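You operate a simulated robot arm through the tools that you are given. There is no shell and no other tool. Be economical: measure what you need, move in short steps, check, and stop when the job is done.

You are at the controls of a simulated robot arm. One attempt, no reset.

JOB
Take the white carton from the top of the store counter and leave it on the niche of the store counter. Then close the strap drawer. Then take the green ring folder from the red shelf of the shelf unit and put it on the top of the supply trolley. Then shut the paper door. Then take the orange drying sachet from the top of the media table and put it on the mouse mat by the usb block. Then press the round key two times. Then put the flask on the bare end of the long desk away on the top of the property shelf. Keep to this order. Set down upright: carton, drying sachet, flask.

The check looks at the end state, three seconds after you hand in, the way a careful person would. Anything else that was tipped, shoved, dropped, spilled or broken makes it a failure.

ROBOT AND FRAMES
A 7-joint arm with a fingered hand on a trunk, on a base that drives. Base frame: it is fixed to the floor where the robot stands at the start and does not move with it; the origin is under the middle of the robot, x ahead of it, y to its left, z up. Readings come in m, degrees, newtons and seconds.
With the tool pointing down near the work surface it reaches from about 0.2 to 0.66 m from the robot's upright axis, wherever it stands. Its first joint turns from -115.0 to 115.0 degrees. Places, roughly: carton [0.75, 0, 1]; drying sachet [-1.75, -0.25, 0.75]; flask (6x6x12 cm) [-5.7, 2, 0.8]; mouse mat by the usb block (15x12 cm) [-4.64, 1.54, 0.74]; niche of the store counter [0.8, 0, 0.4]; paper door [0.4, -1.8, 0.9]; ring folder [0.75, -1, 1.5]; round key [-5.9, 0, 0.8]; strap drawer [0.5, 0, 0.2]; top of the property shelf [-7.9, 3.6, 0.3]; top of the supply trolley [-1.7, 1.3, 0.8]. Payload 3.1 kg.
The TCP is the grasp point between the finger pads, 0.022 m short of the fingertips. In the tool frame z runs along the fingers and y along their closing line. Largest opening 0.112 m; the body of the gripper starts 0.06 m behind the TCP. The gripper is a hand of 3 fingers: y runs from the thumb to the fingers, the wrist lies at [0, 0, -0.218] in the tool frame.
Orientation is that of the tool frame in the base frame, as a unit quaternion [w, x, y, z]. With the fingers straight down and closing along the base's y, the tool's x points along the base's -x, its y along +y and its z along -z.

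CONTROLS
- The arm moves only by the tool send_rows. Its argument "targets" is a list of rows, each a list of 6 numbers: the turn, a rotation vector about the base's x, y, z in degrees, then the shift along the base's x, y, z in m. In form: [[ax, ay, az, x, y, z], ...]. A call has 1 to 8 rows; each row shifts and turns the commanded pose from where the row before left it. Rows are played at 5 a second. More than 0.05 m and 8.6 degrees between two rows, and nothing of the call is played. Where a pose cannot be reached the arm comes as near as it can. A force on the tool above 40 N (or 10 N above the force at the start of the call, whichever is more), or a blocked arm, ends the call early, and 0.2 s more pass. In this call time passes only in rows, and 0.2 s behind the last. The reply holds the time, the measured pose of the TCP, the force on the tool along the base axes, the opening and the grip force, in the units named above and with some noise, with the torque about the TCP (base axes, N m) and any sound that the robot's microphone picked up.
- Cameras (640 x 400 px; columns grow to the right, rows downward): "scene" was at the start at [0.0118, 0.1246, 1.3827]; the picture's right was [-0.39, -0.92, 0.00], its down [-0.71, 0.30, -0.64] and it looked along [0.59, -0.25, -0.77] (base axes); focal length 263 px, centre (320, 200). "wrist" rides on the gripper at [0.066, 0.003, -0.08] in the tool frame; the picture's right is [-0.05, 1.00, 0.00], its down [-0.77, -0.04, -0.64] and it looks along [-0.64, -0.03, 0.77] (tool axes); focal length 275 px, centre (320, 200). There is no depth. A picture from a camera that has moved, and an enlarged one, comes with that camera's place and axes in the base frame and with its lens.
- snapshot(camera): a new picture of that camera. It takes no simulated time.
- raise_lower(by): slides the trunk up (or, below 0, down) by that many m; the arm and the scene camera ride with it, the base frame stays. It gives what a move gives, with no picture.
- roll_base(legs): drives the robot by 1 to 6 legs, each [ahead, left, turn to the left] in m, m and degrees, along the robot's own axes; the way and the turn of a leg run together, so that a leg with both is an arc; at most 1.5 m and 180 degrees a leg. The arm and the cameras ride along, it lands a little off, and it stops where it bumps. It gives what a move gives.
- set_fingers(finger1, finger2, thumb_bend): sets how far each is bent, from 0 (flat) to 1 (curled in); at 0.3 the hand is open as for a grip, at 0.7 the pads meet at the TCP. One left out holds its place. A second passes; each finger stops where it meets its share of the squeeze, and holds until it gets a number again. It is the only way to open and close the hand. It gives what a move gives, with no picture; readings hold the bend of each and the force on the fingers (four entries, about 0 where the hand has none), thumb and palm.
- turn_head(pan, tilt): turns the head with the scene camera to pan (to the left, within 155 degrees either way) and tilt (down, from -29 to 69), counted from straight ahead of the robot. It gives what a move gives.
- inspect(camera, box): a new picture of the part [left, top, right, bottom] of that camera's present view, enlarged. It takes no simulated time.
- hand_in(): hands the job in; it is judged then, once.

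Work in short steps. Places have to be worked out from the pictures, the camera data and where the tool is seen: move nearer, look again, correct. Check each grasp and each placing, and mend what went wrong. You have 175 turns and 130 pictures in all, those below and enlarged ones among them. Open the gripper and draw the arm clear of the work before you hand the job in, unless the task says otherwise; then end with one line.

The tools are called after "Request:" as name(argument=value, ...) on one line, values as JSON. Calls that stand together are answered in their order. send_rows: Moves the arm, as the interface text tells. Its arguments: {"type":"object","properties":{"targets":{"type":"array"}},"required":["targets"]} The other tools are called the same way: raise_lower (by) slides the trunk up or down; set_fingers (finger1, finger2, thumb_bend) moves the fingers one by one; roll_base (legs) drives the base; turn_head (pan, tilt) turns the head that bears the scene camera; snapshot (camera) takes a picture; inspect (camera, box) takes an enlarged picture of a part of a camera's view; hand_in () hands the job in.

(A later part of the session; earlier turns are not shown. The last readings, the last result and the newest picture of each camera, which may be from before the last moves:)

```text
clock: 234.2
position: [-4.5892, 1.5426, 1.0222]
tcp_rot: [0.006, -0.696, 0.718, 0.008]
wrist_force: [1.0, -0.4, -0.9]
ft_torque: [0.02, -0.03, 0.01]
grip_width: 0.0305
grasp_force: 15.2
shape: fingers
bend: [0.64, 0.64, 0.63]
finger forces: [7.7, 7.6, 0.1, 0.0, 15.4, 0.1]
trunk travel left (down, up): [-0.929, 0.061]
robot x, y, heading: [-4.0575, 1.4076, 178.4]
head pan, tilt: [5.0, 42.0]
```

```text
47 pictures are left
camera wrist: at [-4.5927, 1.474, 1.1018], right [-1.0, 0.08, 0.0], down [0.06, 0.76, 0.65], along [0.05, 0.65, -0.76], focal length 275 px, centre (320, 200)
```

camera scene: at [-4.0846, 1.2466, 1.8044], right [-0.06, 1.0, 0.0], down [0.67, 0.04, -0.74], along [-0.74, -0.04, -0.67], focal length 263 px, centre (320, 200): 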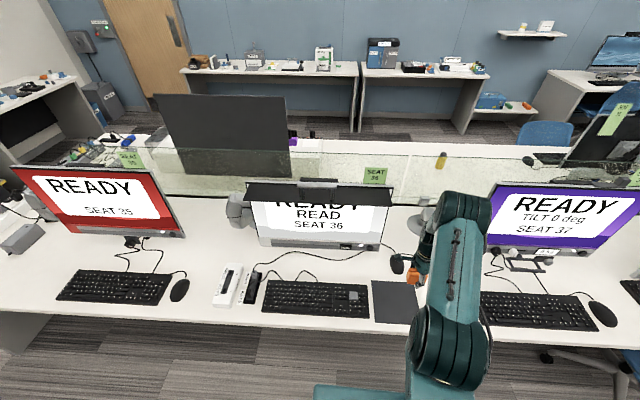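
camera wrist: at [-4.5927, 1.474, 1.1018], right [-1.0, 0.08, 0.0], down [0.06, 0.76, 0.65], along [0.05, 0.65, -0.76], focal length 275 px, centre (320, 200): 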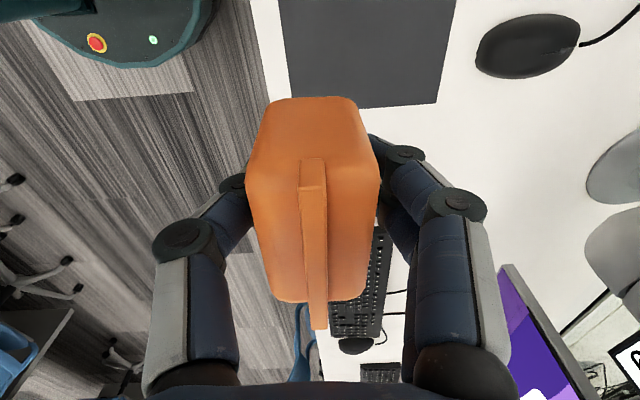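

Mat confirmed: centre ≈(-4.64,1.54), z≈0.745. Shift the arm over it, lower with trunk 0.15 then with the arm.

Request:
send_rows(targets=[[0, 0, 0, -0.025, -0.002, 0], [0, 0, 0, -0.024, -0.002, 0]])

Request:
raise_lower(by=-0.15)

Request:
send_rows(targets=[[0, 0, 0, 0, 0, -0.03], [0, 0, 0, 0, 0, -0.03], [0, 0, 0, 0, 0, -0.015]])

Request:
snapshot(camera="wrist")

```text
clock: 234.8
position: [-4.6379, 1.539, 1.0202]
tcp_rot: [0.006, -0.696, 0.718, 0.007]
wrist_force: [0.3, 0.1, -0.9]
ft_torque: [0.02, -0.03, -0.04]
grip_width: 0.0305
grasp_force: 15.3
shape: fingers
bend: [0.64, 0.64, 0.63]
finger forces: [7.7, 7.5, 0.0, 0.0, 15.2, 0.1]
trunk travel left (down, up): [-0.929, 0.061]
robot x, y, heading: [-4.0588, 1.4013, 178.5]
head pan, tilt: [5.0, 42.0]
```

```text
clock: 236.6
position: [-4.6383, 1.5384, 0.8714]
tcp_rot: [0.006, -0.696, 0.718, 0.009]
wrist_force: [-0.1, -0.7, -0.9]
ft_torque: [-0.03, -0.02, -0.05]
grip_width: 0.0306
grasp_force: 15.8
shape: fingers
bend: [0.64, 0.64, 0.63]
finger forces: [7.7, 7.6, 0.0, 0.1, 15.3, 0.1]
trunk travel left (down, up): [-0.779, 0.211]
robot x, y, heading: [-4.0537, 1.4037, 178.2]
head pan, tilt: [5.0, 42.0]
```

```text
clock: 237.4
position: [-4.6376, 1.5396, 0.7952]
tcp_rot: [0.006, -0.696, 0.718, 0.008]
wrist_force: [0.1, -0.5, 0.0]
ft_torque: [-0.01, 0.0, 0.0]
grip_width: 0.0302
grasp_force: 15.5
shape: fingers
bend: [0.64, 0.64, 0.63]
finger forces: [7.8, 7.6, 0.0, 0.0, 15.3, 0.0]
trunk travel left (down, up): [-0.779, 0.211]
robot x, y, heading: [-4.0579, 1.4049, 178.1]
head pan, tilt: [5.0, 42.0]
```

```text
46 pictures are left
camera wrist: at [-4.642, 1.4702, 0.8757], right [-1.0, 0.08, 0.0], down [0.06, 0.76, 0.65], along [0.05, 0.65, -0.76], focal length 275 px, centre (320, 200)
```

wrist: 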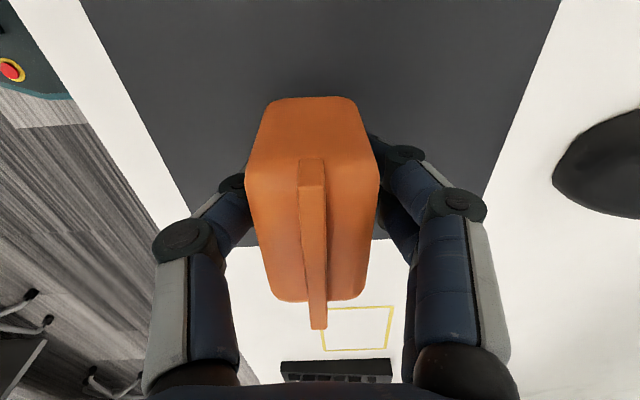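

Over the mat. Lower in small steps to contact.

Request:
send_rows(targets=[[0, 0, 0, 0, 0, -0.006], [0, 0, 0, 0, 0, -0.005], [0, 0, 0, 0, 0, -0.004]])

Request:
send_rows(targets=[[0, 0, 0, 0, 0, -0.003]])

```text
clock: 238.2
position: [-4.6383, 1.5388, 0.7807]
tcp_rot: [0.006, -0.695, 0.718, 0.008]
wrist_force: [-0.1, -0.2, -0.2]
ft_torque: [0.0, 0.01, -0.02]
grip_width: 0.0304
grasp_force: 15.0
shape: fingers
bend: [0.64, 0.64, 0.63]
finger forces: [7.8, 7.5, 0.0, 0.1, 15.3, 0.1]
trunk travel left (down, up): [-0.779, 0.211]
robot x, y, heading: [-4.0546, 1.4069, 178.1]
head pan, tilt: [5.0, 42.0]
```

```text
clock: 238.6
position: [-4.638, 1.5381, 0.7787]
tcp_rot: [0.005, -0.696, 0.718, 0.008]
wrist_force: [-0.7, 1.2, -1.3]
ft_torque: [0.06, -0.01, 0.02]
grip_width: 0.0303
grasp_force: 15.4
shape: fingers
bend: [0.64, 0.64, 0.63]
finger forces: [7.6, 7.6, 0.0, 0.1, 15.4, 0.1]
trunk travel left (down, up): [-0.779, 0.211]
robot x, y, heading: [-4.0569, 1.4029, 178.3]
head pan, tilt: [5.0, 42.0]
```

Request:
send_rows(targets=[[0, 0, 0, 0, 0, -0.003], [0, 0, 0, 0, 0, -0.003]])

Request:
send_rows(targets=[[0, 0, 0, 0, 0, -0.003], [0, 0, 0, 0, 0, -0.003]])

```text
clock: 239.2
position: [-4.6369, 1.5389, 0.7721]
tcp_rot: [0.006, -0.696, 0.718, 0.007]
wrist_force: [-0.5, -1.0, -0.7]
ft_torque: [-0.01, 0.0, -0.03]
grip_width: 0.0303
grasp_force: 14.9
shape: fingers
bend: [0.64, 0.64, 0.63]
finger forces: [7.8, 7.6, 0.1, 0.0, 15.4, 0.0]
trunk travel left (down, up): [-0.779, 0.211]
robot x, y, heading: [-4.055, 1.4064, 178.3]
head pan, tilt: [5.0, 42.0]
```

```text
clock: 239.8
position: [-4.6371, 1.5384, 0.7672]
tcp_rot: [0.005, -0.695, 0.719, 0.009]
wrist_force: [0.2, -0.1, 13.5]
ft_torque: [-0.05, -0.37, -0.03]
grip_width: 0.0304
grasp_force: 22.5
shape: fingers
bend: [0.64, 0.64, 0.64]
finger forces: [8.0, 7.8, 0.0, 0.1, 28.6, 0.0]
trunk travel left (down, up): [-0.779, 0.211]
robot x, y, heading: [-4.0549, 1.4044, 178.1]
head pan, tilt: [5.0, 42.0]
```

Touched down (13 N). Open slightly first, then rise while opening so tips don't press on the desk.

Request:
set_fingers(finger1=0.57, finger2=0.57, thumb_bend=0.57)

Request:
send_rows(targets=[[0, 0, 0, 0, 0, 0.006]])

Request:
set_fingers(finger1=0.42, finger2=0.42, thumb_bend=0.42)

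Request:
send_rows(targets=[[0, 0, 0, 0, 0, 0.03], [0, 0, 0, 0, 0, 0.04], [0, 0, 0, 0, 0, 0.04], [0, 0, 0, 0, 0, 0.04], [0, 0, 0, 0, 0, 0.04]])

Request:
snapshot(camera="wrist")

```text
clock: 240.8
position: [-4.6362, 1.5387, 0.7688]
tcp_rot: [0.004, -0.695, 0.719, 0.01]
wrist_force: [-0.4, 2.1, 29.3]
ft_torque: [-0.12, -0.31, 0.03]
grip_width: 0.0353
grasp_force: 14.4
shape: fingers
bend: [0.58, 0.56, 0.58]
finger forces: [6.8, 1.7, 0.1, 0.0, 20.7, 0.0]
trunk travel left (down, up): [-0.779, 0.211]
robot x, y, heading: [-4.054, 1.4042, 178.4]
head pan, tilt: [5.0, 42.0]
```

```text
clock: 241.2
position: [-4.6372, 1.5369, 0.7698]
tcp_rot: [0.007, -0.696, 0.717, 0.006]
wrist_force: [-0.4, 0.0, -1.1]
ft_torque: [0.0, -0.03, 0.02]
grip_width: 0.0379
grasp_force: 0.0
shape: fingers
bend: [0.56, 0.56, 0.56]
finger forces: [0.0, 0.0, 0.0, 0.1, 0.0, 0.1]
trunk travel left (down, up): [-0.779, 0.211]
robot x, y, heading: [-4.0591, 1.403, 178.4]
head pan, tilt: [5.0, 42.0]
```

```text
clock: 242.2
position: [-4.638, 1.5394, 0.7732]
tcp_rot: [0.005, -0.696, 0.718, 0.008]
wrist_force: [0.1, 0.5, 0.0]
ft_torque: [-0.03, -0.01, -0.01]
grip_width: 0.0772
grasp_force: 0.1
shape: fingers
bend: [0.42, 0.42, 0.42]
finger forces: [0.1, 0.0, 0.1, 0.0, 0.0, 0.1]
trunk travel left (down, up): [-0.779, 0.211]
robot x, y, heading: [-4.0591, 1.404, 178.3]
head pan, tilt: [5.0, 42.0]
```

```text
clock: 243.4
position: [-4.6364, 1.5377, 0.9638]
tcp_rot: [0.006, -0.696, 0.718, 0.007]
wrist_force: [0.2, 1.0, 0.0]
ft_torque: [-0.03, -0.02, 0.0]
grip_width: 0.0775
grasp_force: 0.1
shape: fingers
bend: [0.42, 0.42, 0.42]
finger forces: [0.1, 0.0, 0.0, 0.0, 0.0, 0.1]
trunk travel left (down, up): [-0.779, 0.211]
robot x, y, heading: [-4.0594, 1.409, 178.2]
head pan, tilt: [5.0, 42.0]
```

```text
45 pictures are left
camera wrist: at [-4.6414, 1.4691, 1.0432], right [-1.0, 0.08, 0.0], down [0.06, 0.76, 0.65], along [0.05, 0.65, -0.76], focal length 275 px, centre (320, 200)
```

wrist: 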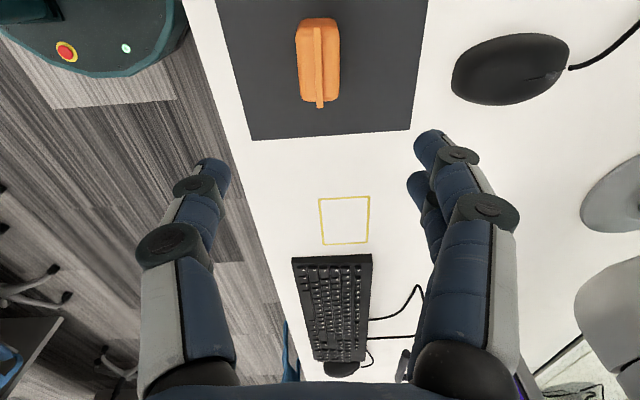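

Sachet stands upright on the mat. Next the round key at (-5.9,0): I go around the south end of the desk. First leg: back off, face south, and drive to y≈-1.15.

Request:
roll_base(legs=[[-0.42, 0, 0], [0, 0, 91.5], [1.4, 0, 0], [1.15, 0, 0], [0, 0, -90]])

Request:
turn_head(pan=-15, tilt=30)

Request:
snapshot(camera="scene")

```text
clock: 265.7
position: [-4.1791, -1.0355, 0.9626]
tcp_rot: [-0.006, 0.709, -0.705, -0.008]
wrist_force: [-0.1, -0.2, 0.6]
ft_torque: [0.03, 0.0, 0.01]
grip_width: 0.0779
grasp_force: 0.0
shape: fingers
bend: [0.42, 0.42, 0.42]
finger forces: [0.1, 0.0, 0.0, 0.0, 0.0, 0.0]
trunk travel left (down, up): [-0.779, 0.211]
robot x, y, heading: [-3.5965, -1.1453, -179.3]
head pan, tilt: [5.0, 42.0]
```

```text
clock: 266.5
position: [-4.1789, -1.0337, 0.9625]
tcp_rot: [-0.006, 0.709, -0.705, -0.008]
wrist_force: [0.5, 0.4, -0.7]
ft_torque: [-0.03, -0.03, 0.01]
grip_width: 0.0776
grasp_force: 0.2
shape: fingers
bend: [0.42, 0.42, 0.42]
finger forces: [0.1, 0.0, 0.0, 0.1, 0.0, 0.0]
trunk travel left (down, up): [-0.779, 0.211]
robot x, y, heading: [-3.5961, -1.1469, -179.6]
head pan, tilt: [-15.0, 30.0]
```

```text
44 pictures are left
camera scene: at [-3.6197, -1.275, 1.6727], right [0.25, 0.97, 0.0], down [0.48, -0.13, -0.87], along [-0.84, 0.22, -0.5], focal length 263 px, centre (320, 200)
```

scene: 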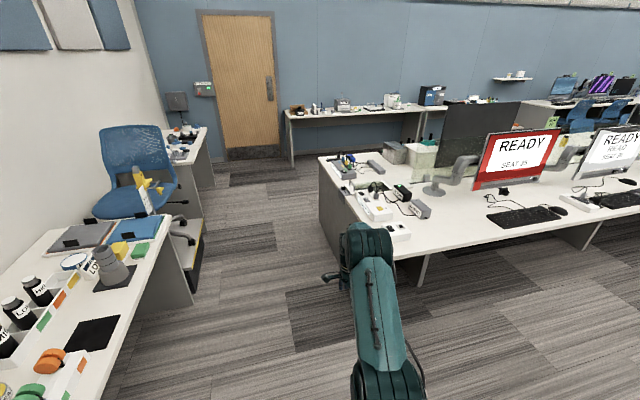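

Zoom on the desk's end to find the round key (expected around pixel (387,150)).

Request:
inspect(camera="scene", box=[310, 120, 470, 220])

```text
4.00 times, centred on (390, 170) of scene
camera zoom: at [-3.6197, -1.275, 1.6727], right [0.25, 0.97, 0.0], down [0.48, -0.13, -0.87], along [-0.84, 0.22, -0.5], focal length 1052 px, centre (40, 320)
```

zoom: 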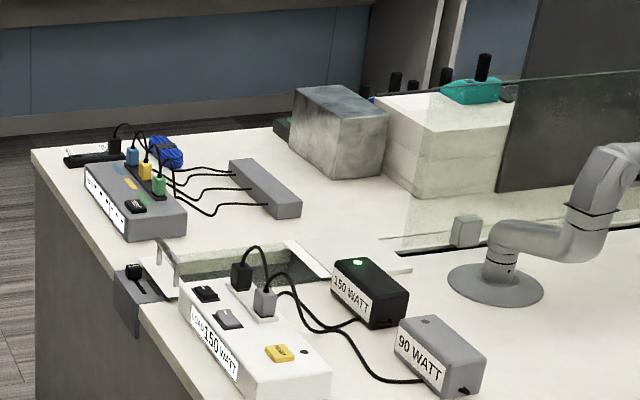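

I continue west to x≈-6.6 in the aisle, turn north, and look at the far side of the desk.

Request:
roll_base(legs=[[1.5, 0, 0], [1.5, 0, 0], [0, 0, -90]])

Request:
turn_head(pan=-30, tilt=35)

Request:
snapshot(camera="scene")

```text
clock: 284.8
position: [-6.4776, -0.5527, 0.9626]
tcp_rot: [0.009, -0.003, 1.0, 0.002]
wrist_force: [-0.4, 0.2, 0.3]
ft_torque: [0.02, 0.01, -0.01]
grip_width: 0.0776
grasp_force: 0.0
shape: fingers
bend: [0.42, 0.42, 0.42]
finger forces: [0.1, 0.0, 0.0, 0.0, 0.1, 0.0]
trunk travel left (down, up): [-0.779, 0.211]
robot x, y, heading: [-6.5915, -1.1389, 90.4]
head pan, tilt: [-15.0, 30.0]
```

```text
clock: 285.6
position: [-6.4772, -0.553, 0.9638]
tcp_rot: [0.01, -0.003, 1.0, 0.002]
wrist_force: [-0.5, 0.4, 0.2]
ft_torque: [0.0, 0.0, 0.0]
grip_width: 0.0774
grasp_force: 0.1
shape: fingers
bend: [0.42, 0.42, 0.42]
finger forces: [0.0, 0.1, 0.0, 0.0, 0.1, 0.0]
trunk travel left (down, up): [-0.779, 0.211]
robot x, y, heading: [-6.5932, -1.1406, 90.3]
head pan, tilt: [-30.0, 35.0]
```

```text
42 pictures are left
camera scene: at [-6.6983, -1.1209, 1.6649], right [0.87, -0.49, 0.0], down [-0.28, -0.5, -0.82], along [0.4, 0.71, -0.57], focal length 263 px, centre (320, 200)
```

scene: 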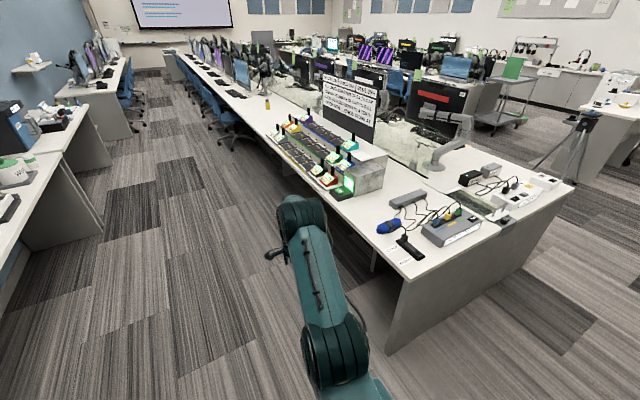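

A console with keys stands on this side. Zoom in.

Request:
inspect(camera="scene", box=[250, 90, 410, 210])

```text
3.33 times, centred on (330, 150) of scene
camera zoom: at [-6.6983, -1.1209, 1.6649], right [0.87, -0.49, 0.0], down [-0.28, -0.5, -0.82], along [0.4, 0.71, -0.57], focal length 877 px, centre (287, 367)
```

zoom: 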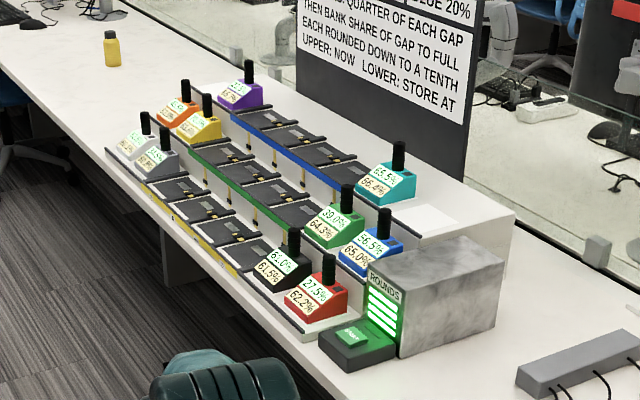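

The round key is the green-capped block in front of the "ROUNDS" light box, about (-5.92,0.01). Raise the hand, drive beside it, face east.

Request:
raise_lower(by=0.2)

Request:
roll_base(legs=[[1.28, 0, 0], [0, 0, -90], [0.08, 0, 0]])

Request:
set_fingers(finger1=0.7, finger2=0.7, thumb_bend=0.7)

Request:
snapshot(camera="wrist")

Request:
turn_head(pan=0, tilt=50)

Request:
snapshot(camera="scene")

```text
clock: 287.7
position: [-6.4785, -0.5544, 1.1626]
tcp_rot: [0.01, -0.003, 1.0, 0.002]
wrist_force: [0.0, -0.3, -1.1]
ft_torque: [-0.01, 0.03, -0.02]
grip_width: 0.0778
grasp_force: 0.1
shape: fingers
bend: [0.42, 0.42, 0.42]
finger forces: [0.0, 0.1, 0.1, 0.0, 0.0, 0.0]
trunk travel left (down, up): [-0.979, 0.011]
robot x, y, heading: [-6.591, -1.1422, 90.7]
head pan, tilt: [-30.0, 35.0]
```

```text
clock: 298.6
position: [-5.9349, 0.0201, 1.163]
tcp_rot: [0.008, 0.708, 0.706, -0.005]
wrist_force: [0.9, 0.0, -0.3]
ft_torque: [0.02, -0.01, 0.01]
grip_width: 0.0776
grasp_force: 0.1
shape: fingers
bend: [0.42, 0.42, 0.42]
finger forces: [0.0, 0.0, 0.0, 0.0, 0.0, 0.1]
trunk travel left (down, up): [-0.979, 0.011]
robot x, y, heading: [-6.518, 0.1348, 0.1]
head pan, tilt: [-30.0, 35.0]
```

```text
clock: 299.6
position: [-5.9354, 0.0192, 1.1631]
tcp_rot: [0.008, 0.708, 0.706, -0.005]
wrist_force: [0.1, 0.1, 0.7]
ft_torque: [-0.02, 0.01, 0.0]
grip_width: 0.0028
grasp_force: 0.1
shape: fingers
bend: [0.7, 0.7, 0.7]
finger forces: [0.0, 0.0, 0.0, 0.0, 0.1, 0.1]
trunk travel left (down, up): [-0.979, 0.011]
robot x, y, heading: [-6.5187, 0.1313, 0.3]
head pan, tilt: [-30.0, 35.0]
```

```text
40 pictures are left
camera wrist: at [-5.9308, 0.0855, 1.243], right [1.0, -0.05, 0.0], down [-0.04, -0.76, 0.65], along [-0.03, -0.65, -0.76], focal length 275 px, centre (320, 200)
```

wrist: 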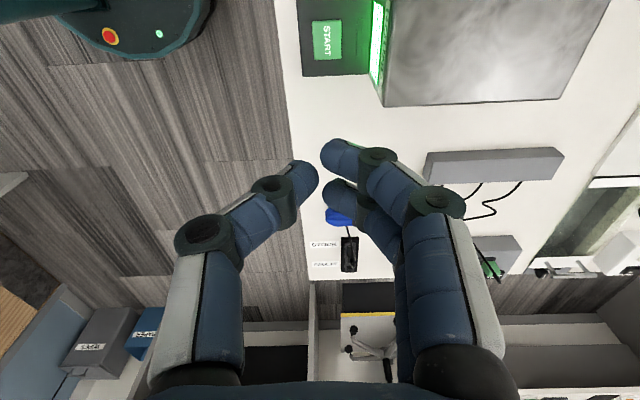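

```text
clock: 300.6
position: [-5.9339, 0.0199, 1.1634]
tcp_rot: [0.008, 0.708, 0.706, -0.005]
wrist_force: [0.6, -0.2, -0.3]
ft_torque: [0.01, 0.0, 0.02]
grip_width: 0.0028
grasp_force: 0.1
shape: fingers
bend: [0.7, 0.7, 0.7]
finger forces: [0.1, 0.0, 0.1, 0.0, 0.0, 0.0]
trunk travel left (down, up): [-0.979, 0.011]
robot x, y, heading: [-6.514, 0.1355, 0.0]
head pan, tilt: [0.0, 50.0]
```

```text
39 pictures are left
camera scene: at [-6.4996, 0.2899, 1.8432], right [0.0, -1.0, 0.0], down [-0.77, 0.0, -0.64], along [0.64, 0.0, -0.77], focal length 263 px, centre (320, 200)
```

scene: 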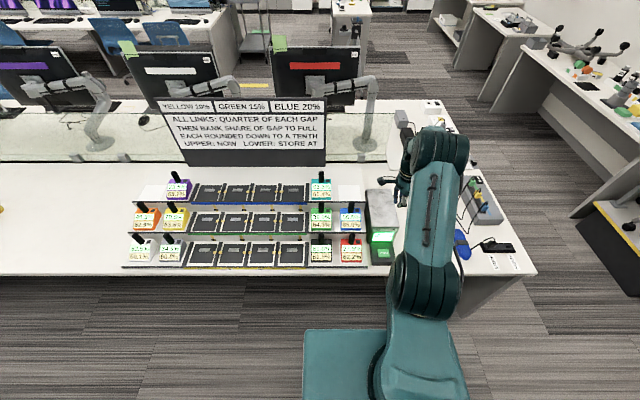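

The key (label START, on the rounds box) is at ≈(-5.922,0.008), top ≈0.80; the light box stands 6 cm beyond it in +x. I rotate the hand so that its narrow side faces that box.

Request:
send_rows(targets=[[0, 0, 8.5, 0, 0, 0], [0, 0, 8.5, 0, 0, 0], [0, 0, 8.5, 0, 0, 0], [0, 0, 8.5, 0, 0, 0], [0, 0, 8.5, 0, 0, 0], [0, 0, 8.5, 0, 0, 0], [0, 0, 8.5, 0, 0, 0], [0, 0, 8.5, 0, 0, 0]])

Request:
send_rows(targets=[[0, 0, 8.5, 0.005, -0.005, -0.04], [0, 0, 8.5, 0.005, -0.005, -0.04], [0, 0, 4.5, 0, 0, -0.04], [0, 0, 0, 0, 0, -0.04]])

Request:
snapshot(camera="wrist")

Request:
inspect(camera="scene", box=[320, 150, 480, 280])

```text
clock: 302.4
position: [-5.9341, 0.0183, 1.162]
tcp_rot: [0.01, 0.19, 0.982, 0.0]
wrist_force: [0.3, 0.4, -0.7]
ft_torque: [0.0, -0.01, 0.0]
grip_width: 0.0029
grasp_force: 0.1
shape: fingers
bend: [0.7, 0.7, 0.7]
finger forces: [0.0, 0.0, 0.1, 0.1, 0.1, 0.1]
trunk travel left (down, up): [-0.979, 0.011]
robot x, y, heading: [-6.5175, 0.134, 0.4]
head pan, tilt: [0.0, 50.0]
```

```text
clock: 303.4
position: [-5.9238, 0.0097, 1.0014]
tcp_rot: [0.009, 0.005, 1.0, 0.001]
wrist_force: [0.4, 0.0, -0.3]
ft_torque: [0.02, 0.0, 0.02]
grip_width: 0.0028
grasp_force: 0.1
shape: fingers
bend: [0.7, 0.7, 0.7]
finger forces: [0.0, 0.0, 0.0, 0.0, 0.1, 0.0]
trunk travel left (down, up): [-0.979, 0.011]
robot x, y, heading: [-6.5188, 0.1369, -0.2]
head pan, tilt: [0.0, 50.0]
```

```text
38 pictures are left
camera wrist: at [-5.9897, 0.0118, 1.0813], right [0.06, 1.0, 0.0], down [0.76, -0.05, 0.65], along [0.65, -0.03, -0.76], focal length 275 px, centre (320, 200)
```

wrist: 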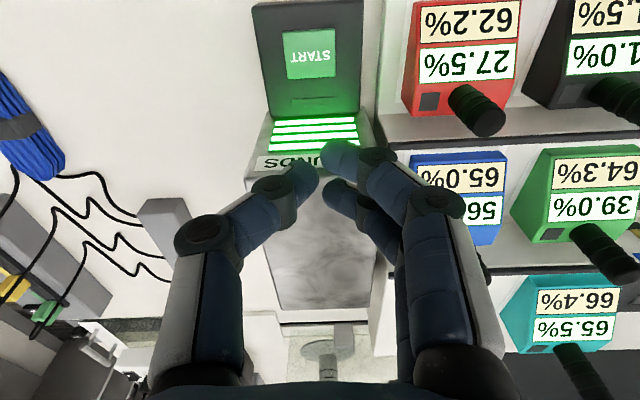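

```text
3.08 times, centred on (400, 215) of scene
camera zoom: at [-6.4984, 0.29, 1.8432], right [0.0, -1.0, 0.0], down [-0.77, 0.0, -0.64], along [0.64, 0.0, -0.77], focal length 809 px, centre (74, 154)
```

zoom: 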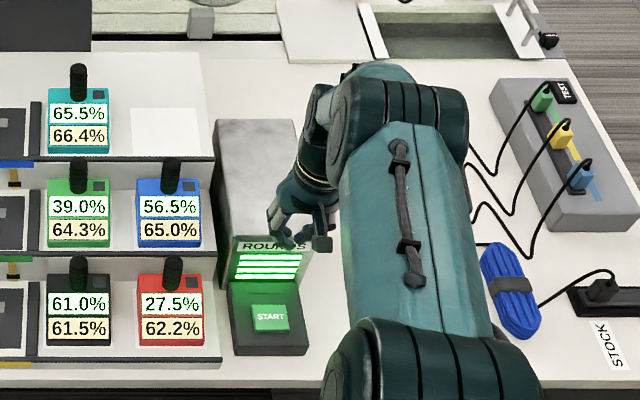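

Key centre ≈(-5.922,0.002,0.78). Adjust y and descend to z≈0.85.

Request:
send_rows(targets=[[0, 0, 0, 0.001, -0.007, -0.04], [0, 0, 0, 0, 0, -0.04], [0, 0, 0, 0, 0, -0.04], [0, 0, 0, 0, 0, -0.025]])

Request:
snapshot(camera="wrist")

Request:
inspect(camera="scene", box=[340, 190, 460, 280])

```text
clock: 304.4
position: [-5.9605, 0.0183, 0.8968]
tcp_rot: [0.009, 0.006, 1.0, 0.001]
wrist_force: [0.6, 0.1, 0.7]
ft_torque: [-0.03, -0.04, -0.02]
grip_width: 0.0027
grasp_force: 0.0
shape: fingers
bend: [0.7, 0.7, 0.7]
finger forces: [0.0, 0.0, 0.1, 0.0, 0.0, 0.0]
out of reach, approached as far as the arm can: row 2, 3, 4
trunk travel left (down, up): [-0.979, 0.011]
robot x, y, heading: [-6.5165, 0.1368, -0.2]
head pan, tilt: [0.0, 50.0]
```

```text
36 pictures are left
camera wrist: at [-6.0268, 0.0201, 0.9767], right [0.06, 1.0, 0.0], down [0.76, -0.05, 0.65], along [0.65, -0.03, -0.76], focal length 275 px, centre (320, 200)
```

wrist: 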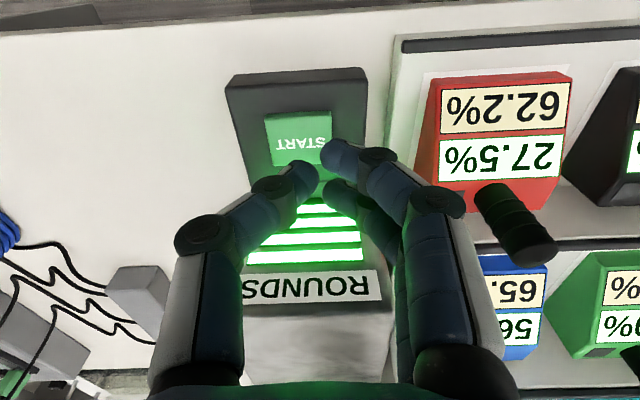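

```text
4.44 times, centred on (400, 235) of scene
camera zoom: at [-6.4993, 0.2903, 1.8432], right [0.0, -1.0, 0.0], down [-0.77, 0.0, -0.64], along [0.64, 0.0, -0.77], focal length 1169 px, centre (-36, 44)
```

zoom: 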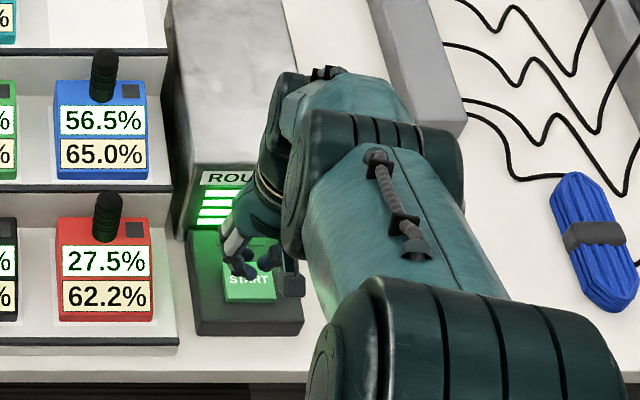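

The shoulder is too high for this depth. I raise the hand back over the key, then lower the trunk by 0.17 instead.

Request:
send_rows(targets=[[0, 0, 0, 0.0, 0.0, 0.04], [0, 0, 0, 0.019, -0.008, 0.04], [0, 0, 0, 0.019, -0.008, 0.04]])

Request:
raise_lower(by=-0.17)

Request:
snapshot(camera="wrist")

```text
clock: 305.2
position: [-5.9225, 0.0006, 1.0179]
tcp_rot: [0.01, 0.006, 1.0, 0.002]
wrist_force: [0.6, 1.1, 0.3]
ft_torque: [0.02, 0.02, 0.01]
grip_width: 0.0027
grasp_force: 0.0
shape: fingers
bend: [0.7, 0.7, 0.7]
finger forces: [0.0, 0.0, 0.1, 0.1, 0.1, 0.0]
trunk travel left (down, up): [-0.979, 0.011]
robot x, y, heading: [-6.5194, 0.1349, 0.3]
head pan, tilt: [0.0, 50.0]
```

```text
clock: 307.1
position: [-5.9219, 0.001, 0.848]
tcp_rot: [0.009, 0.005, 1.0, 0.002]
wrist_force: [0.2, 0.0, -0.2]
ft_torque: [0.01, 0.0, 0.0]
grip_width: 0.0027
grasp_force: 0.0
shape: fingers
bend: [0.7, 0.7, 0.7]
finger forces: [0.0, 0.0, 0.0, 0.1, 0.1, 0.1]
trunk travel left (down, up): [-0.809, 0.181]
robot x, y, heading: [-6.5175, 0.1357, -0.2]
head pan, tilt: [0.0, 50.0]
```

```text
34 pictures are left
camera wrist: at [-5.9892, 0.0034, 0.9279], right [0.06, 1.0, 0.0], down [0.76, -0.05, 0.65], along [0.65, -0.03, -0.76], focal length 275 px, centre (320, 200)
```

wrist: 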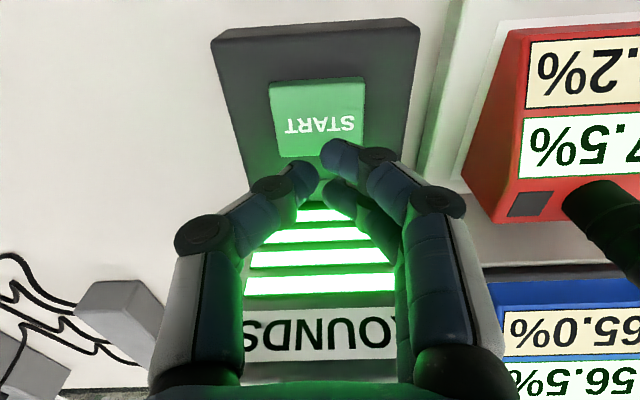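

Directly over the key. Descend in small steps watching for contact and sound.

Request:
send_rows(targets=[[0, 0, 0, 0, 0, -0.01], [0, 0, 0, 0, 0, -0.01], [0, 0, 0, 0, 0, -0.01], [0, 0, 0, 0, 0, -0.006]])

Request:
send_rows(targets=[[0, 0, 0, 0, 0, -0.004], [0, 0, 0, 0, 0, -0.004]])

```text
clock: 308.1
position: [-5.9217, 0.0016, 0.8123]
tcp_rot: [0.01, 0.006, 1.0, 0.002]
wrist_force: [0.2, 0.1, -0.9]
ft_torque: [0.0, 0.01, 0.0]
grip_width: 0.0029
grasp_force: 0.0
shape: fingers
bend: [0.7, 0.7, 0.7]
finger forces: [0.0, 0.0, 0.0, 0.0, 0.0, 0.0]
trunk travel left (down, up): [-0.809, 0.181]
robot x, y, heading: [-6.5161, 0.1357, -0.3]
head pan, tilt: [0.0, 50.0]
```

```text
clock: 308.7
position: [-5.9213, 0.0006, 0.8049]
tcp_rot: [0.009, 0.005, 1.0, 0.001]
wrist_force: [0.4, 0.0, 2.7]
ft_torque: [0.0, 0.01, -0.03]
grip_width: 0.0026
grasp_force: 1.5
shape: fingers
bend: [0.7, 0.7, 0.7]
finger forces: [0.9, 0.0, 0.0, 0.0, 1.5, 0.0]
trunk travel left (down, up): [-0.809, 0.181]
robot x, y, heading: [-6.5217, 0.1347, -0.1]
head pan, tilt: [0.0, 50.0]
heard: click
```

A click was heard: one press. Release fully and look at the display.

Request:
send_rows(targets=[[0, 0, 0, 0, 0, 0.015], [0, 0, 0, 0, 0, 0.015]])

Request:
snapshot(camera="wrist")

```text
clock: 309.3
position: [-5.9229, 0.0007, 0.8339]
tcp_rot: [0.01, 0.005, 1.0, 0.002]
wrist_force: [-0.1, -0.4, -0.8]
ft_torque: [-0.02, -0.01, 0.01]
grip_width: 0.0025
grasp_force: 0.0
shape: fingers
bend: [0.7, 0.7, 0.7]
finger forces: [0.0, 0.0, 0.0, 0.0, 0.0, 0.1]
trunk travel left (down, up): [-0.809, 0.181]
robot x, y, heading: [-6.5173, 0.1357, -0.2]
head pan, tilt: [0.0, 50.0]
```

```text
33 pictures are left
camera wrist: at [-5.9893, 0.0034, 0.9143], right [0.06, 1.0, 0.0], down [0.76, -0.05, 0.65], along [0.65, -0.03, -0.76], focal length 275 px, centre (320, 200)
```

wrist: 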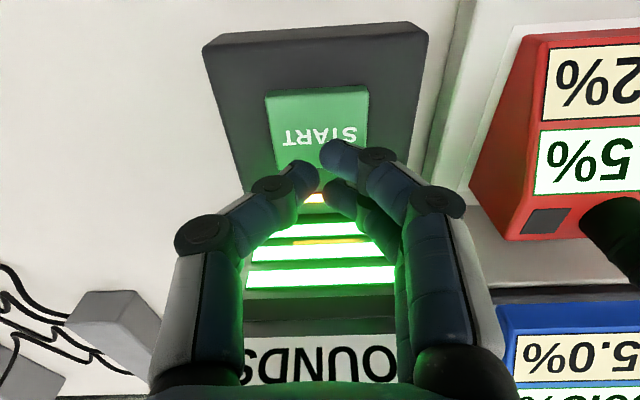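

The display shows a change beginning (a yellow bar). I let a few seconds pass to see whether it settles before the second press.

Request:
turn_head(pan=-40, tilt=50)

Request:
turn_head(pan=0, tilt=50)

Request:
inspect(camera="scene", box=[100, 160, 480, 290])

Request:
inspect(camera="wrist", box=[180, 60, 460, 320])

```text
clock: 310.4
position: [-5.922, 0.001, 0.8339]
tcp_rot: [0.01, 0.004, 1.0, 0.002]
wrist_force: [0.1, 0.6, 0.0]
ft_torque: [0.0, 0.02, 0.02]
grip_width: 0.0024
grasp_force: 0.1
shape: fingers
bend: [0.7, 0.7, 0.7]
finger forces: [0.1, 0.1, 0.1, 0.0, 0.0, 0.0]
trunk travel left (down, up): [-0.809, 0.181]
robot x, y, heading: [-6.5205, 0.1354, -0.3]
head pan, tilt: [-40.0, 50.0]
```

```text
clock: 311.4
position: [-5.9226, 0.0011, 0.8355]
tcp_rot: [0.01, 0.005, 1.0, 0.002]
wrist_force: [0.1, -0.1, -0.3]
ft_torque: [-0.01, 0.02, 0.0]
grip_width: 0.0023
grasp_force: 0.1
shape: fingers
bend: [0.7, 0.7, 0.7]
finger forces: [0.0, 0.0, 0.0, 0.0, 0.1, 0.0]
trunk travel left (down, up): [-0.809, 0.181]
robot x, y, heading: [-6.5208, 0.1389, 0.0]
head pan, tilt: [0.0, 50.0]
```

```text
1.68 times, centred on (290, 225) of scene
camera zoom: at [-6.4997, 0.29, 1.6732], right [0.0, -1.0, 0.0], down [-0.77, 0.0, -0.64], along [0.64, 0.0, -0.77], focal length 443 px, centre (370, 158)
```

zoom: 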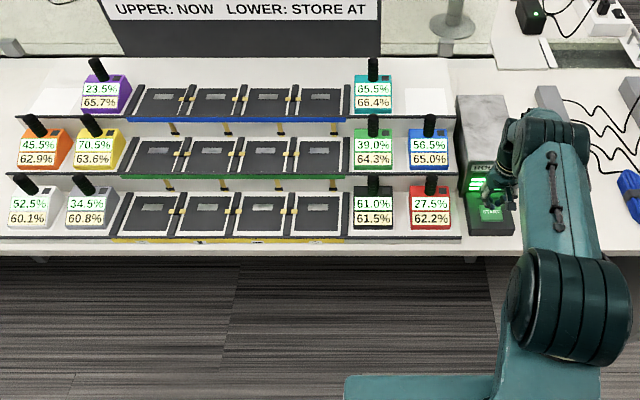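

```text
1.54 times, centred on (320, 190) of wrist
camera zoom: at [-5.9893, 0.0031, 0.914], right [0.06, 1.0, 0.0], down [0.76, -0.05, 0.65], along [0.65, -0.03, -0.76], focal length 424 px, centre (320, 215)
```

zoom: 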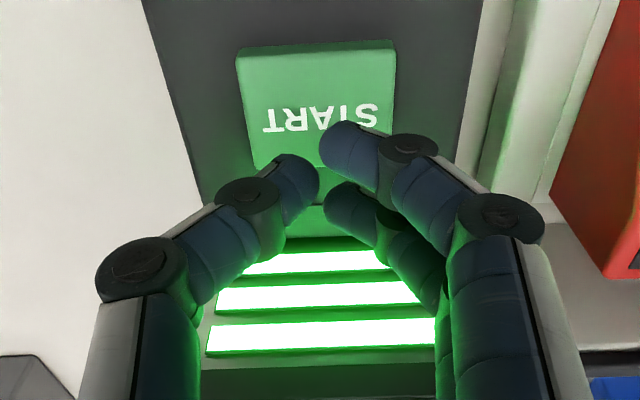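

Display fell from four bars to three: first press counted. Second press now.

Request:
send_rows(targets=[[0, 0, 0, 0, 0, -0.01], [0, 0, 0, 0, 0, -0.01], [0, 0, 0, 0, 0, -0.005], [0, 0, 0, 0, 0, -0.005]])

```text
clock: 312.4
position: [-5.9229, 0.0009, 0.8041]
tcp_rot: [0.009, 0.005, 1.0, 0.0]
wrist_force: [1.0, 0.2, 2.0]
ft_torque: [0.05, 0.05, 0.01]
grip_width: 0.0025
grasp_force: 1.6
shape: fingers
bend: [0.7, 0.7, 0.7]
finger forces: [1.3, 0.0, 0.0, 0.0, 1.4, 0.0]
trunk travel left (down, up): [-0.809, 0.181]
robot x, y, heading: [-6.5192, 0.1398, 0.0]
head pan, tilt: [0.0, 50.0]
heard: click
```

Second click heard. Rise clear, and check the display.

Request:
send_rows(targets=[[0, 0, 0, 0, 0, 0.03], [0, 0, 0, 0, 0, 0.04], [0, 0, 0, 0, 0, 0.04], [0, 0, 0, 0, 0, 0.04], [0, 0, 0, 0, 0, 0.04], [0, 0, 0, 0, 0, 0.04]])

Request:
turn_head(pan=40, tilt=35)

Request:
snapshot(camera="wrist")

Request:
snapshot(camera="scene")

```text
clock: 313.8
position: [-5.9243, 0.0017, 1.035]
tcp_rot: [0.009, 0.005, 1.0, 0.001]
wrist_force: [0.4, 0.6, 0.1]
ft_torque: [0.01, -0.05, 0.0]
grip_width: 0.0022
grasp_force: 0.2
shape: fingers
bend: [0.7, 0.7, 0.7]
finger forces: [0.1, 0.1, 0.1, 0.1, 0.0, 0.1]
trunk travel left (down, up): [-0.809, 0.181]
robot x, y, heading: [-6.5223, 0.1354, -0.1]
head pan, tilt: [0.0, 50.0]
```

```text
clock: 314.9
position: [-5.9221, 0.0018, 1.0343]
tcp_rot: [0.01, 0.006, 1.0, 0.001]
wrist_force: [-0.9, 0.3, -0.8]
ft_torque: [0.01, 0.02, 0.0]
grip_width: 0.0023
grasp_force: 0.0
shape: fingers
bend: [0.7, 0.7, 0.7]
finger forces: [0.0, 0.1, 0.0, 0.0, 0.1, 0.0]
trunk travel left (down, up): [-0.809, 0.181]
robot x, y, heading: [-6.5194, 0.1346, -0.3]
head pan, tilt: [40.0, 35.0]
```

```text
30 pictures are left
camera wrist: at [-5.9896, 0.0038, 1.1139], right [0.06, 1.0, 0.0], down [0.76, -0.05, 0.65], along [0.65, -0.03, -0.76], focal length 275 px, centre (320, 200)
```

wrist: 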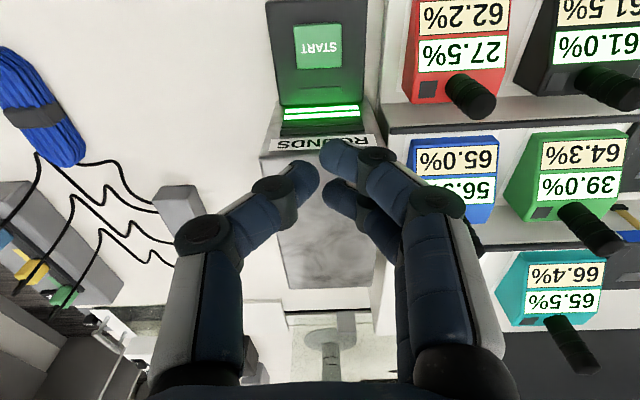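

```text
29 pictures are left
camera scene: at [-6.5092, 0.3466, 1.6949], right [0.64, -0.77, 0.0], down [-0.44, -0.37, -0.82], along [0.63, 0.53, -0.57], focal length 263 px, centre (320, 200)
```

scene: 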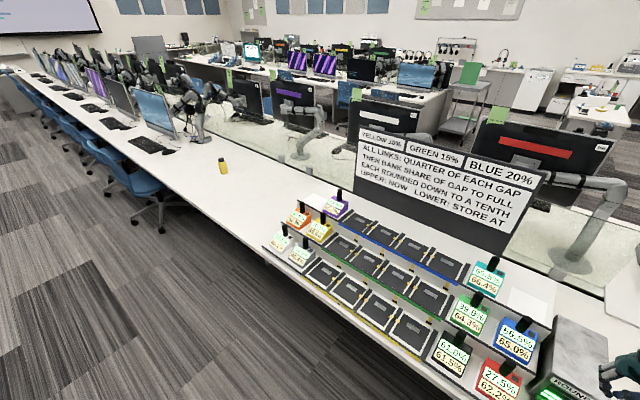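

Two bars remain: both presses counted. The yellow flask is at about (-5.64,2.0). I back off the desk, strafe left 1.8 m, and look.

Request:
roll_base(legs=[[-0.2, 0, 0], [0, 1.5, 0], [0, 0.3, 0], [0.3, 0, 0]])

Request:
turn_head(pan=0, tilt=50)

Request:
set_fingers(finger1=0.3, finger2=0.3, thumb_bend=0.3)

Request:
snapshot(camera="scene")

Request:
snapshot(camera="wrist")

```text
clock: 326.8
position: [-5.8167, 1.786, 1.0338]
tcp_rot: [0.009, 0.01, 1.0, 0.001]
wrist_force: [0.1, -0.4, 1.1]
ft_torque: [0.01, 0.01, 0.01]
grip_width: 0.002
grasp_force: 0.1
shape: fingers
bend: [0.7, 0.7, 0.7]
finger forces: [0.0, 0.1, 0.1, 0.0, 0.0, 0.0]
trunk travel left (down, up): [-0.809, 0.181]
robot x, y, heading: [-6.4098, 1.9292, -0.7]
head pan, tilt: [40.0, 35.0]
```

```text
clock: 327.9
position: [-5.8163, 1.7877, 1.0351]
tcp_rot: [0.009, 0.011, 1.0, 0.002]
wrist_force: [-0.2, -0.8, 0.3]
ft_torque: [0.0, 0.02, 0.01]
grip_width: 0.0023
grasp_force: 0.1
shape: fingers
bend: [0.7, 0.7, 0.7]
finger forces: [0.0, 0.0, 0.0, 0.0, 0.0, 0.0]
trunk travel left (down, up): [-0.809, 0.181]
robot x, y, heading: [-6.4092, 1.9308, -0.7]
head pan, tilt: [0.0, 50.0]
```

```text
clock: 328.9
position: [-5.8147, 1.7868, 1.0339]
tcp_rot: [0.01, 0.01, 1.0, 0.001]
wrist_force: [-0.1, 0.0, 0.8]
ft_torque: [0.0, -0.01, 0.02]
grip_width: 0.1108
grasp_force: 0.1
shape: fingers
bend: [0.3, 0.3, 0.3]
finger forces: [0.0, 0.0, 0.1, 0.0, 0.0, 0.1]
trunk travel left (down, up): [-0.809, 0.181]
robot x, y, heading: [-6.4083, 1.9224, -0.5]
head pan, tilt: [0.0, 50.0]
```

```text
28 pictures are left
camera scene: at [-6.3898, 2.0809, 1.6732], right [-0.01, -1.0, 0.0], down [-0.77, 0.01, -0.64], along [0.64, -0.01, -0.77], focal length 263 px, centre (320, 200)
```

scene: 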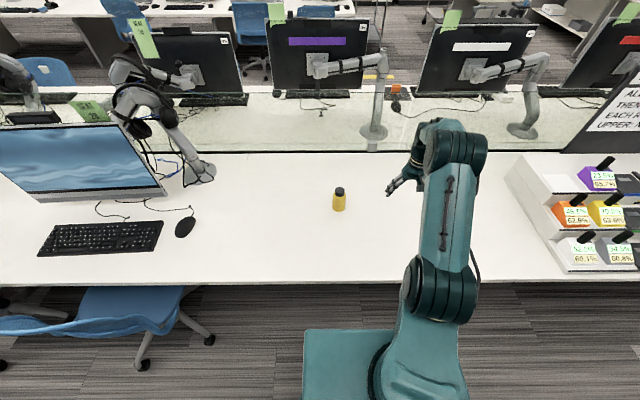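

```text
27 pictures are left
camera wrist: at [-5.8825, 1.7895, 1.1142], right [0.07, 1.0, 0.0], down [0.76, -0.05, 0.65], along [0.65, -0.04, -0.76], focal length 275 px, centre (320, 200)
```

wrist: 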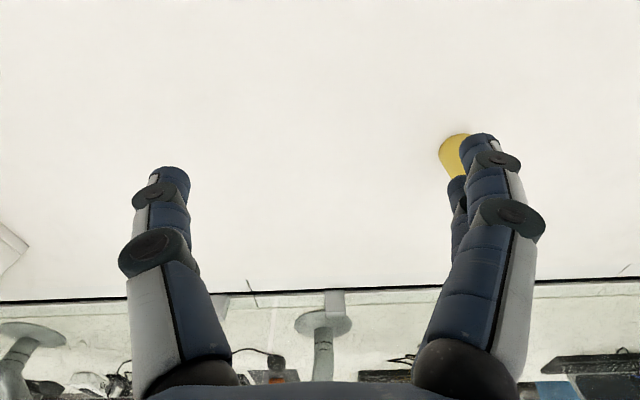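

Flask at ≈(-5.66,1.987). Drive a bit left and ahead, then align over it by arm.

Request:
roll_base(legs=[[0, 0.14, 0], [0.1, 0, 0.6]])

Request:
send_rows(targets=[[0, 0, 0, 0.025, 0.03, 0], [0, 0, 0, 0.025, 0.03, 0]])

Request:
snapshot(camera="wrist")

```text
clock: 330.9
position: [-5.7136, 1.9319, 1.035]
tcp_rot: [0.009, 0.006, 1.0, 0.002]
wrist_force: [0.7, 0.9, 0.0]
ft_torque: [0.0, 0.01, -0.02]
grip_width: 0.1115
grasp_force: 0.1
shape: fingers
bend: [0.3, 0.3, 0.3]
finger forces: [0.1, 0.0, 0.0, 0.0, 0.0, 0.0]
trunk travel left (down, up): [-0.809, 0.181]
robot x, y, heading: [-6.3063, 2.0688, 0.1]
head pan, tilt: [0.0, 50.0]
```

```text
clock: 331.6
position: [-5.6633, 1.9927, 1.0346]
tcp_rot: [0.009, 0.005, 1.0, 0.001]
wrist_force: [0.5, 0.0, 0.7]
ft_torque: [0.01, -0.01, 0.01]
grip_width: 0.1112
grasp_force: 0.0
shape: fingers
bend: [0.3, 0.3, 0.3]
finger forces: [0.1, 0.0, 0.0, 0.0, 0.0, 0.0]
trunk travel left (down, up): [-0.809, 0.181]
robot x, y, heading: [-6.3068, 2.0619, -0.0]
head pan, tilt: [0.0, 50.0]
```

```text
26 pictures are left
camera wrist: at [-5.7293, 1.9955, 1.1144], right [0.06, 1.0, 0.0], down [0.76, -0.05, 0.65], along [0.65, -0.04, -0.76], focal length 275 px, centre (320, 200)
```

wrist: 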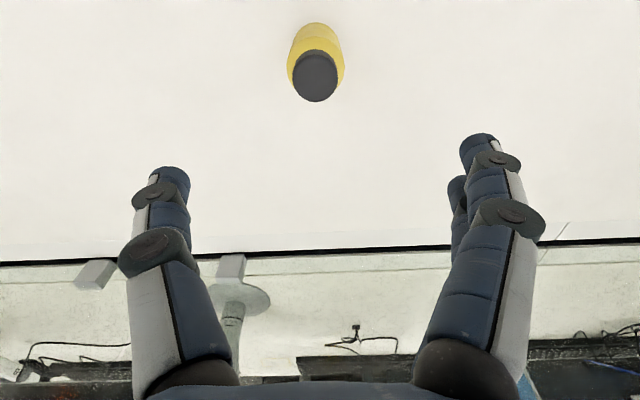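

Flask centre ≈(-5.661,1.988). Descend: trunk 0.12, arm 0.09.

Request:
raise_lower(by=-0.12)

Request:
send_rows(targets=[[0, 0, 0, 0.002, -0.004, -0.02], [0, 0, 0, 0, 0, -0.03], [0, 0, 0, 0, 0, -0.03], [0, 0, 0, 0, 0, -0.012]])

Request:
snapshot(camera="wrist")

```text
clock: 333.1
position: [-5.6636, 1.9915, 0.916]
tcp_rot: [0.009, 0.005, 1.0, 0.002]
wrist_force: [0.3, -0.6, 0.1]
ft_torque: [0.0, 0.0, 0.01]
grip_width: 0.1115
grasp_force: 0.0
shape: fingers
bend: [0.3, 0.3, 0.3]
finger forces: [0.0, 0.0, 0.0, 0.0, 0.0, 0.0]
trunk travel left (down, up): [-0.689, 0.301]
robot x, y, heading: [-6.3052, 2.0635, -0.1]
head pan, tilt: [0.0, 50.0]
```

```text
clock: 334.1
position: [-5.661, 1.9878, 0.8227]
tcp_rot: [0.01, 0.005, 1.0, 0.001]
wrist_force: [0.8, -0.2, 0.3]
ft_torque: [-0.02, 0.03, 0.01]
grip_width: 0.1113
grasp_force: 0.1
shape: fingers
bend: [0.3, 0.3, 0.3]
finger forces: [0.0, 0.0, 0.0, 0.0, 0.0, 0.1]
trunk travel left (down, up): [-0.689, 0.301]
robot x, y, heading: [-6.3101, 2.064, 0.1]
head pan, tilt: [0.0, 50.0]
```

```text
25 pictures are left
camera wrist: at [-5.7285, 1.9899, 0.9026], right [0.06, 1.0, 0.0], down [0.76, -0.05, 0.65], along [0.65, -0.03, -0.76], focal length 275 px, centre (320, 200)
```

wrist: 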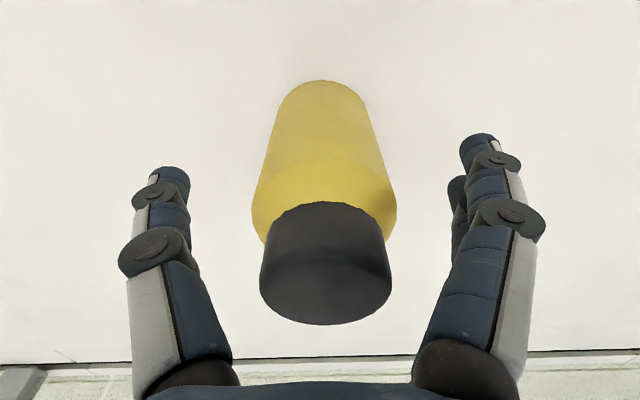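

Centred. Go down 1 cm more for a firmer body grip, then close.

Request:
send_rows(targets=[[0, 0, 0, 0, 0, -0.01]])

Request:
set_fingers(finger1=0.7, finger2=0.7, thumb_bend=0.7)

Request:
send_rows(targets=[[0, 0, 0, 0, 0, 0.02], [0, 0, 0, 0, 0, 0.03]])

Request:
snapshot(camera="wrist")

```text
clock: 334.4
position: [-5.6629, 1.9878, 0.813]
tcp_rot: [0.01, 0.005, 1.0, 0.002]
wrist_force: [1.0, 0.1, -0.2]
ft_torque: [-0.04, 0.02, 0.01]
grip_width: 0.1113
grasp_force: 0.0
shape: fingers
bend: [0.3, 0.3, 0.3]
finger forces: [0.0, 0.1, 0.1, 0.0, 0.0, 0.1]
trunk travel left (down, up): [-0.689, 0.301]
robot x, y, heading: [-6.3081, 2.0654, 0.0]
head pan, tilt: [0.0, 50.0]
```

```text
clock: 335.4
position: [-5.6629, 1.9877, 0.8138]
tcp_rot: [0.008, 0.005, 1.0, 0.002]
wrist_force: [0.9, 0.5, -0.9]
ft_torque: [0.08, 0.02, 0.01]
grip_width: 0.0419
grasp_force: 16.6
shape: fingers
bend: [0.58, 0.53, 0.6]
finger forces: [6.9, 9.2, 0.0, 0.0, 16.7, 0.1]
trunk travel left (down, up): [-0.689, 0.301]
robot x, y, heading: [-6.3097, 2.0649, 0.1]
head pan, tilt: [0.0, 50.0]
```

```text
clock: 336.1
position: [-5.6623, 1.9866, 0.8642]
tcp_rot: [0.009, 0.004, 1.0, 0.002]
wrist_force: [-0.3, 0.3, -4.6]
ft_torque: [0.0, 0.04, 0.0]
grip_width: 0.0411
grasp_force: 15.9
shape: fingers
bend: [0.59, 0.53, 0.6]
finger forces: [6.6, 8.9, 0.0, 0.0, 16.7, 0.1]
trunk travel left (down, up): [-0.689, 0.301]
robot x, y, heading: [-6.3065, 2.0631, -0.1]
head pan, tilt: [0.0, 50.0]
```

```text
24 pictures are left
camera wrist: at [-5.7288, 1.9891, 0.9428], right [0.06, 1.0, 0.0], down [0.76, -0.05, 0.65], along [0.65, -0.03, -0.76], focal length 275 px, centre (320, 200)
```

wrist: 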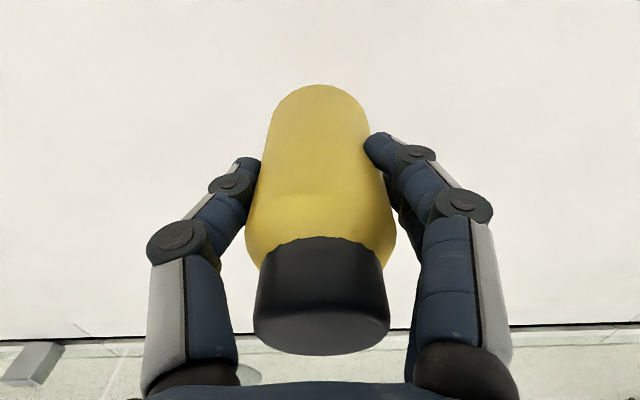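

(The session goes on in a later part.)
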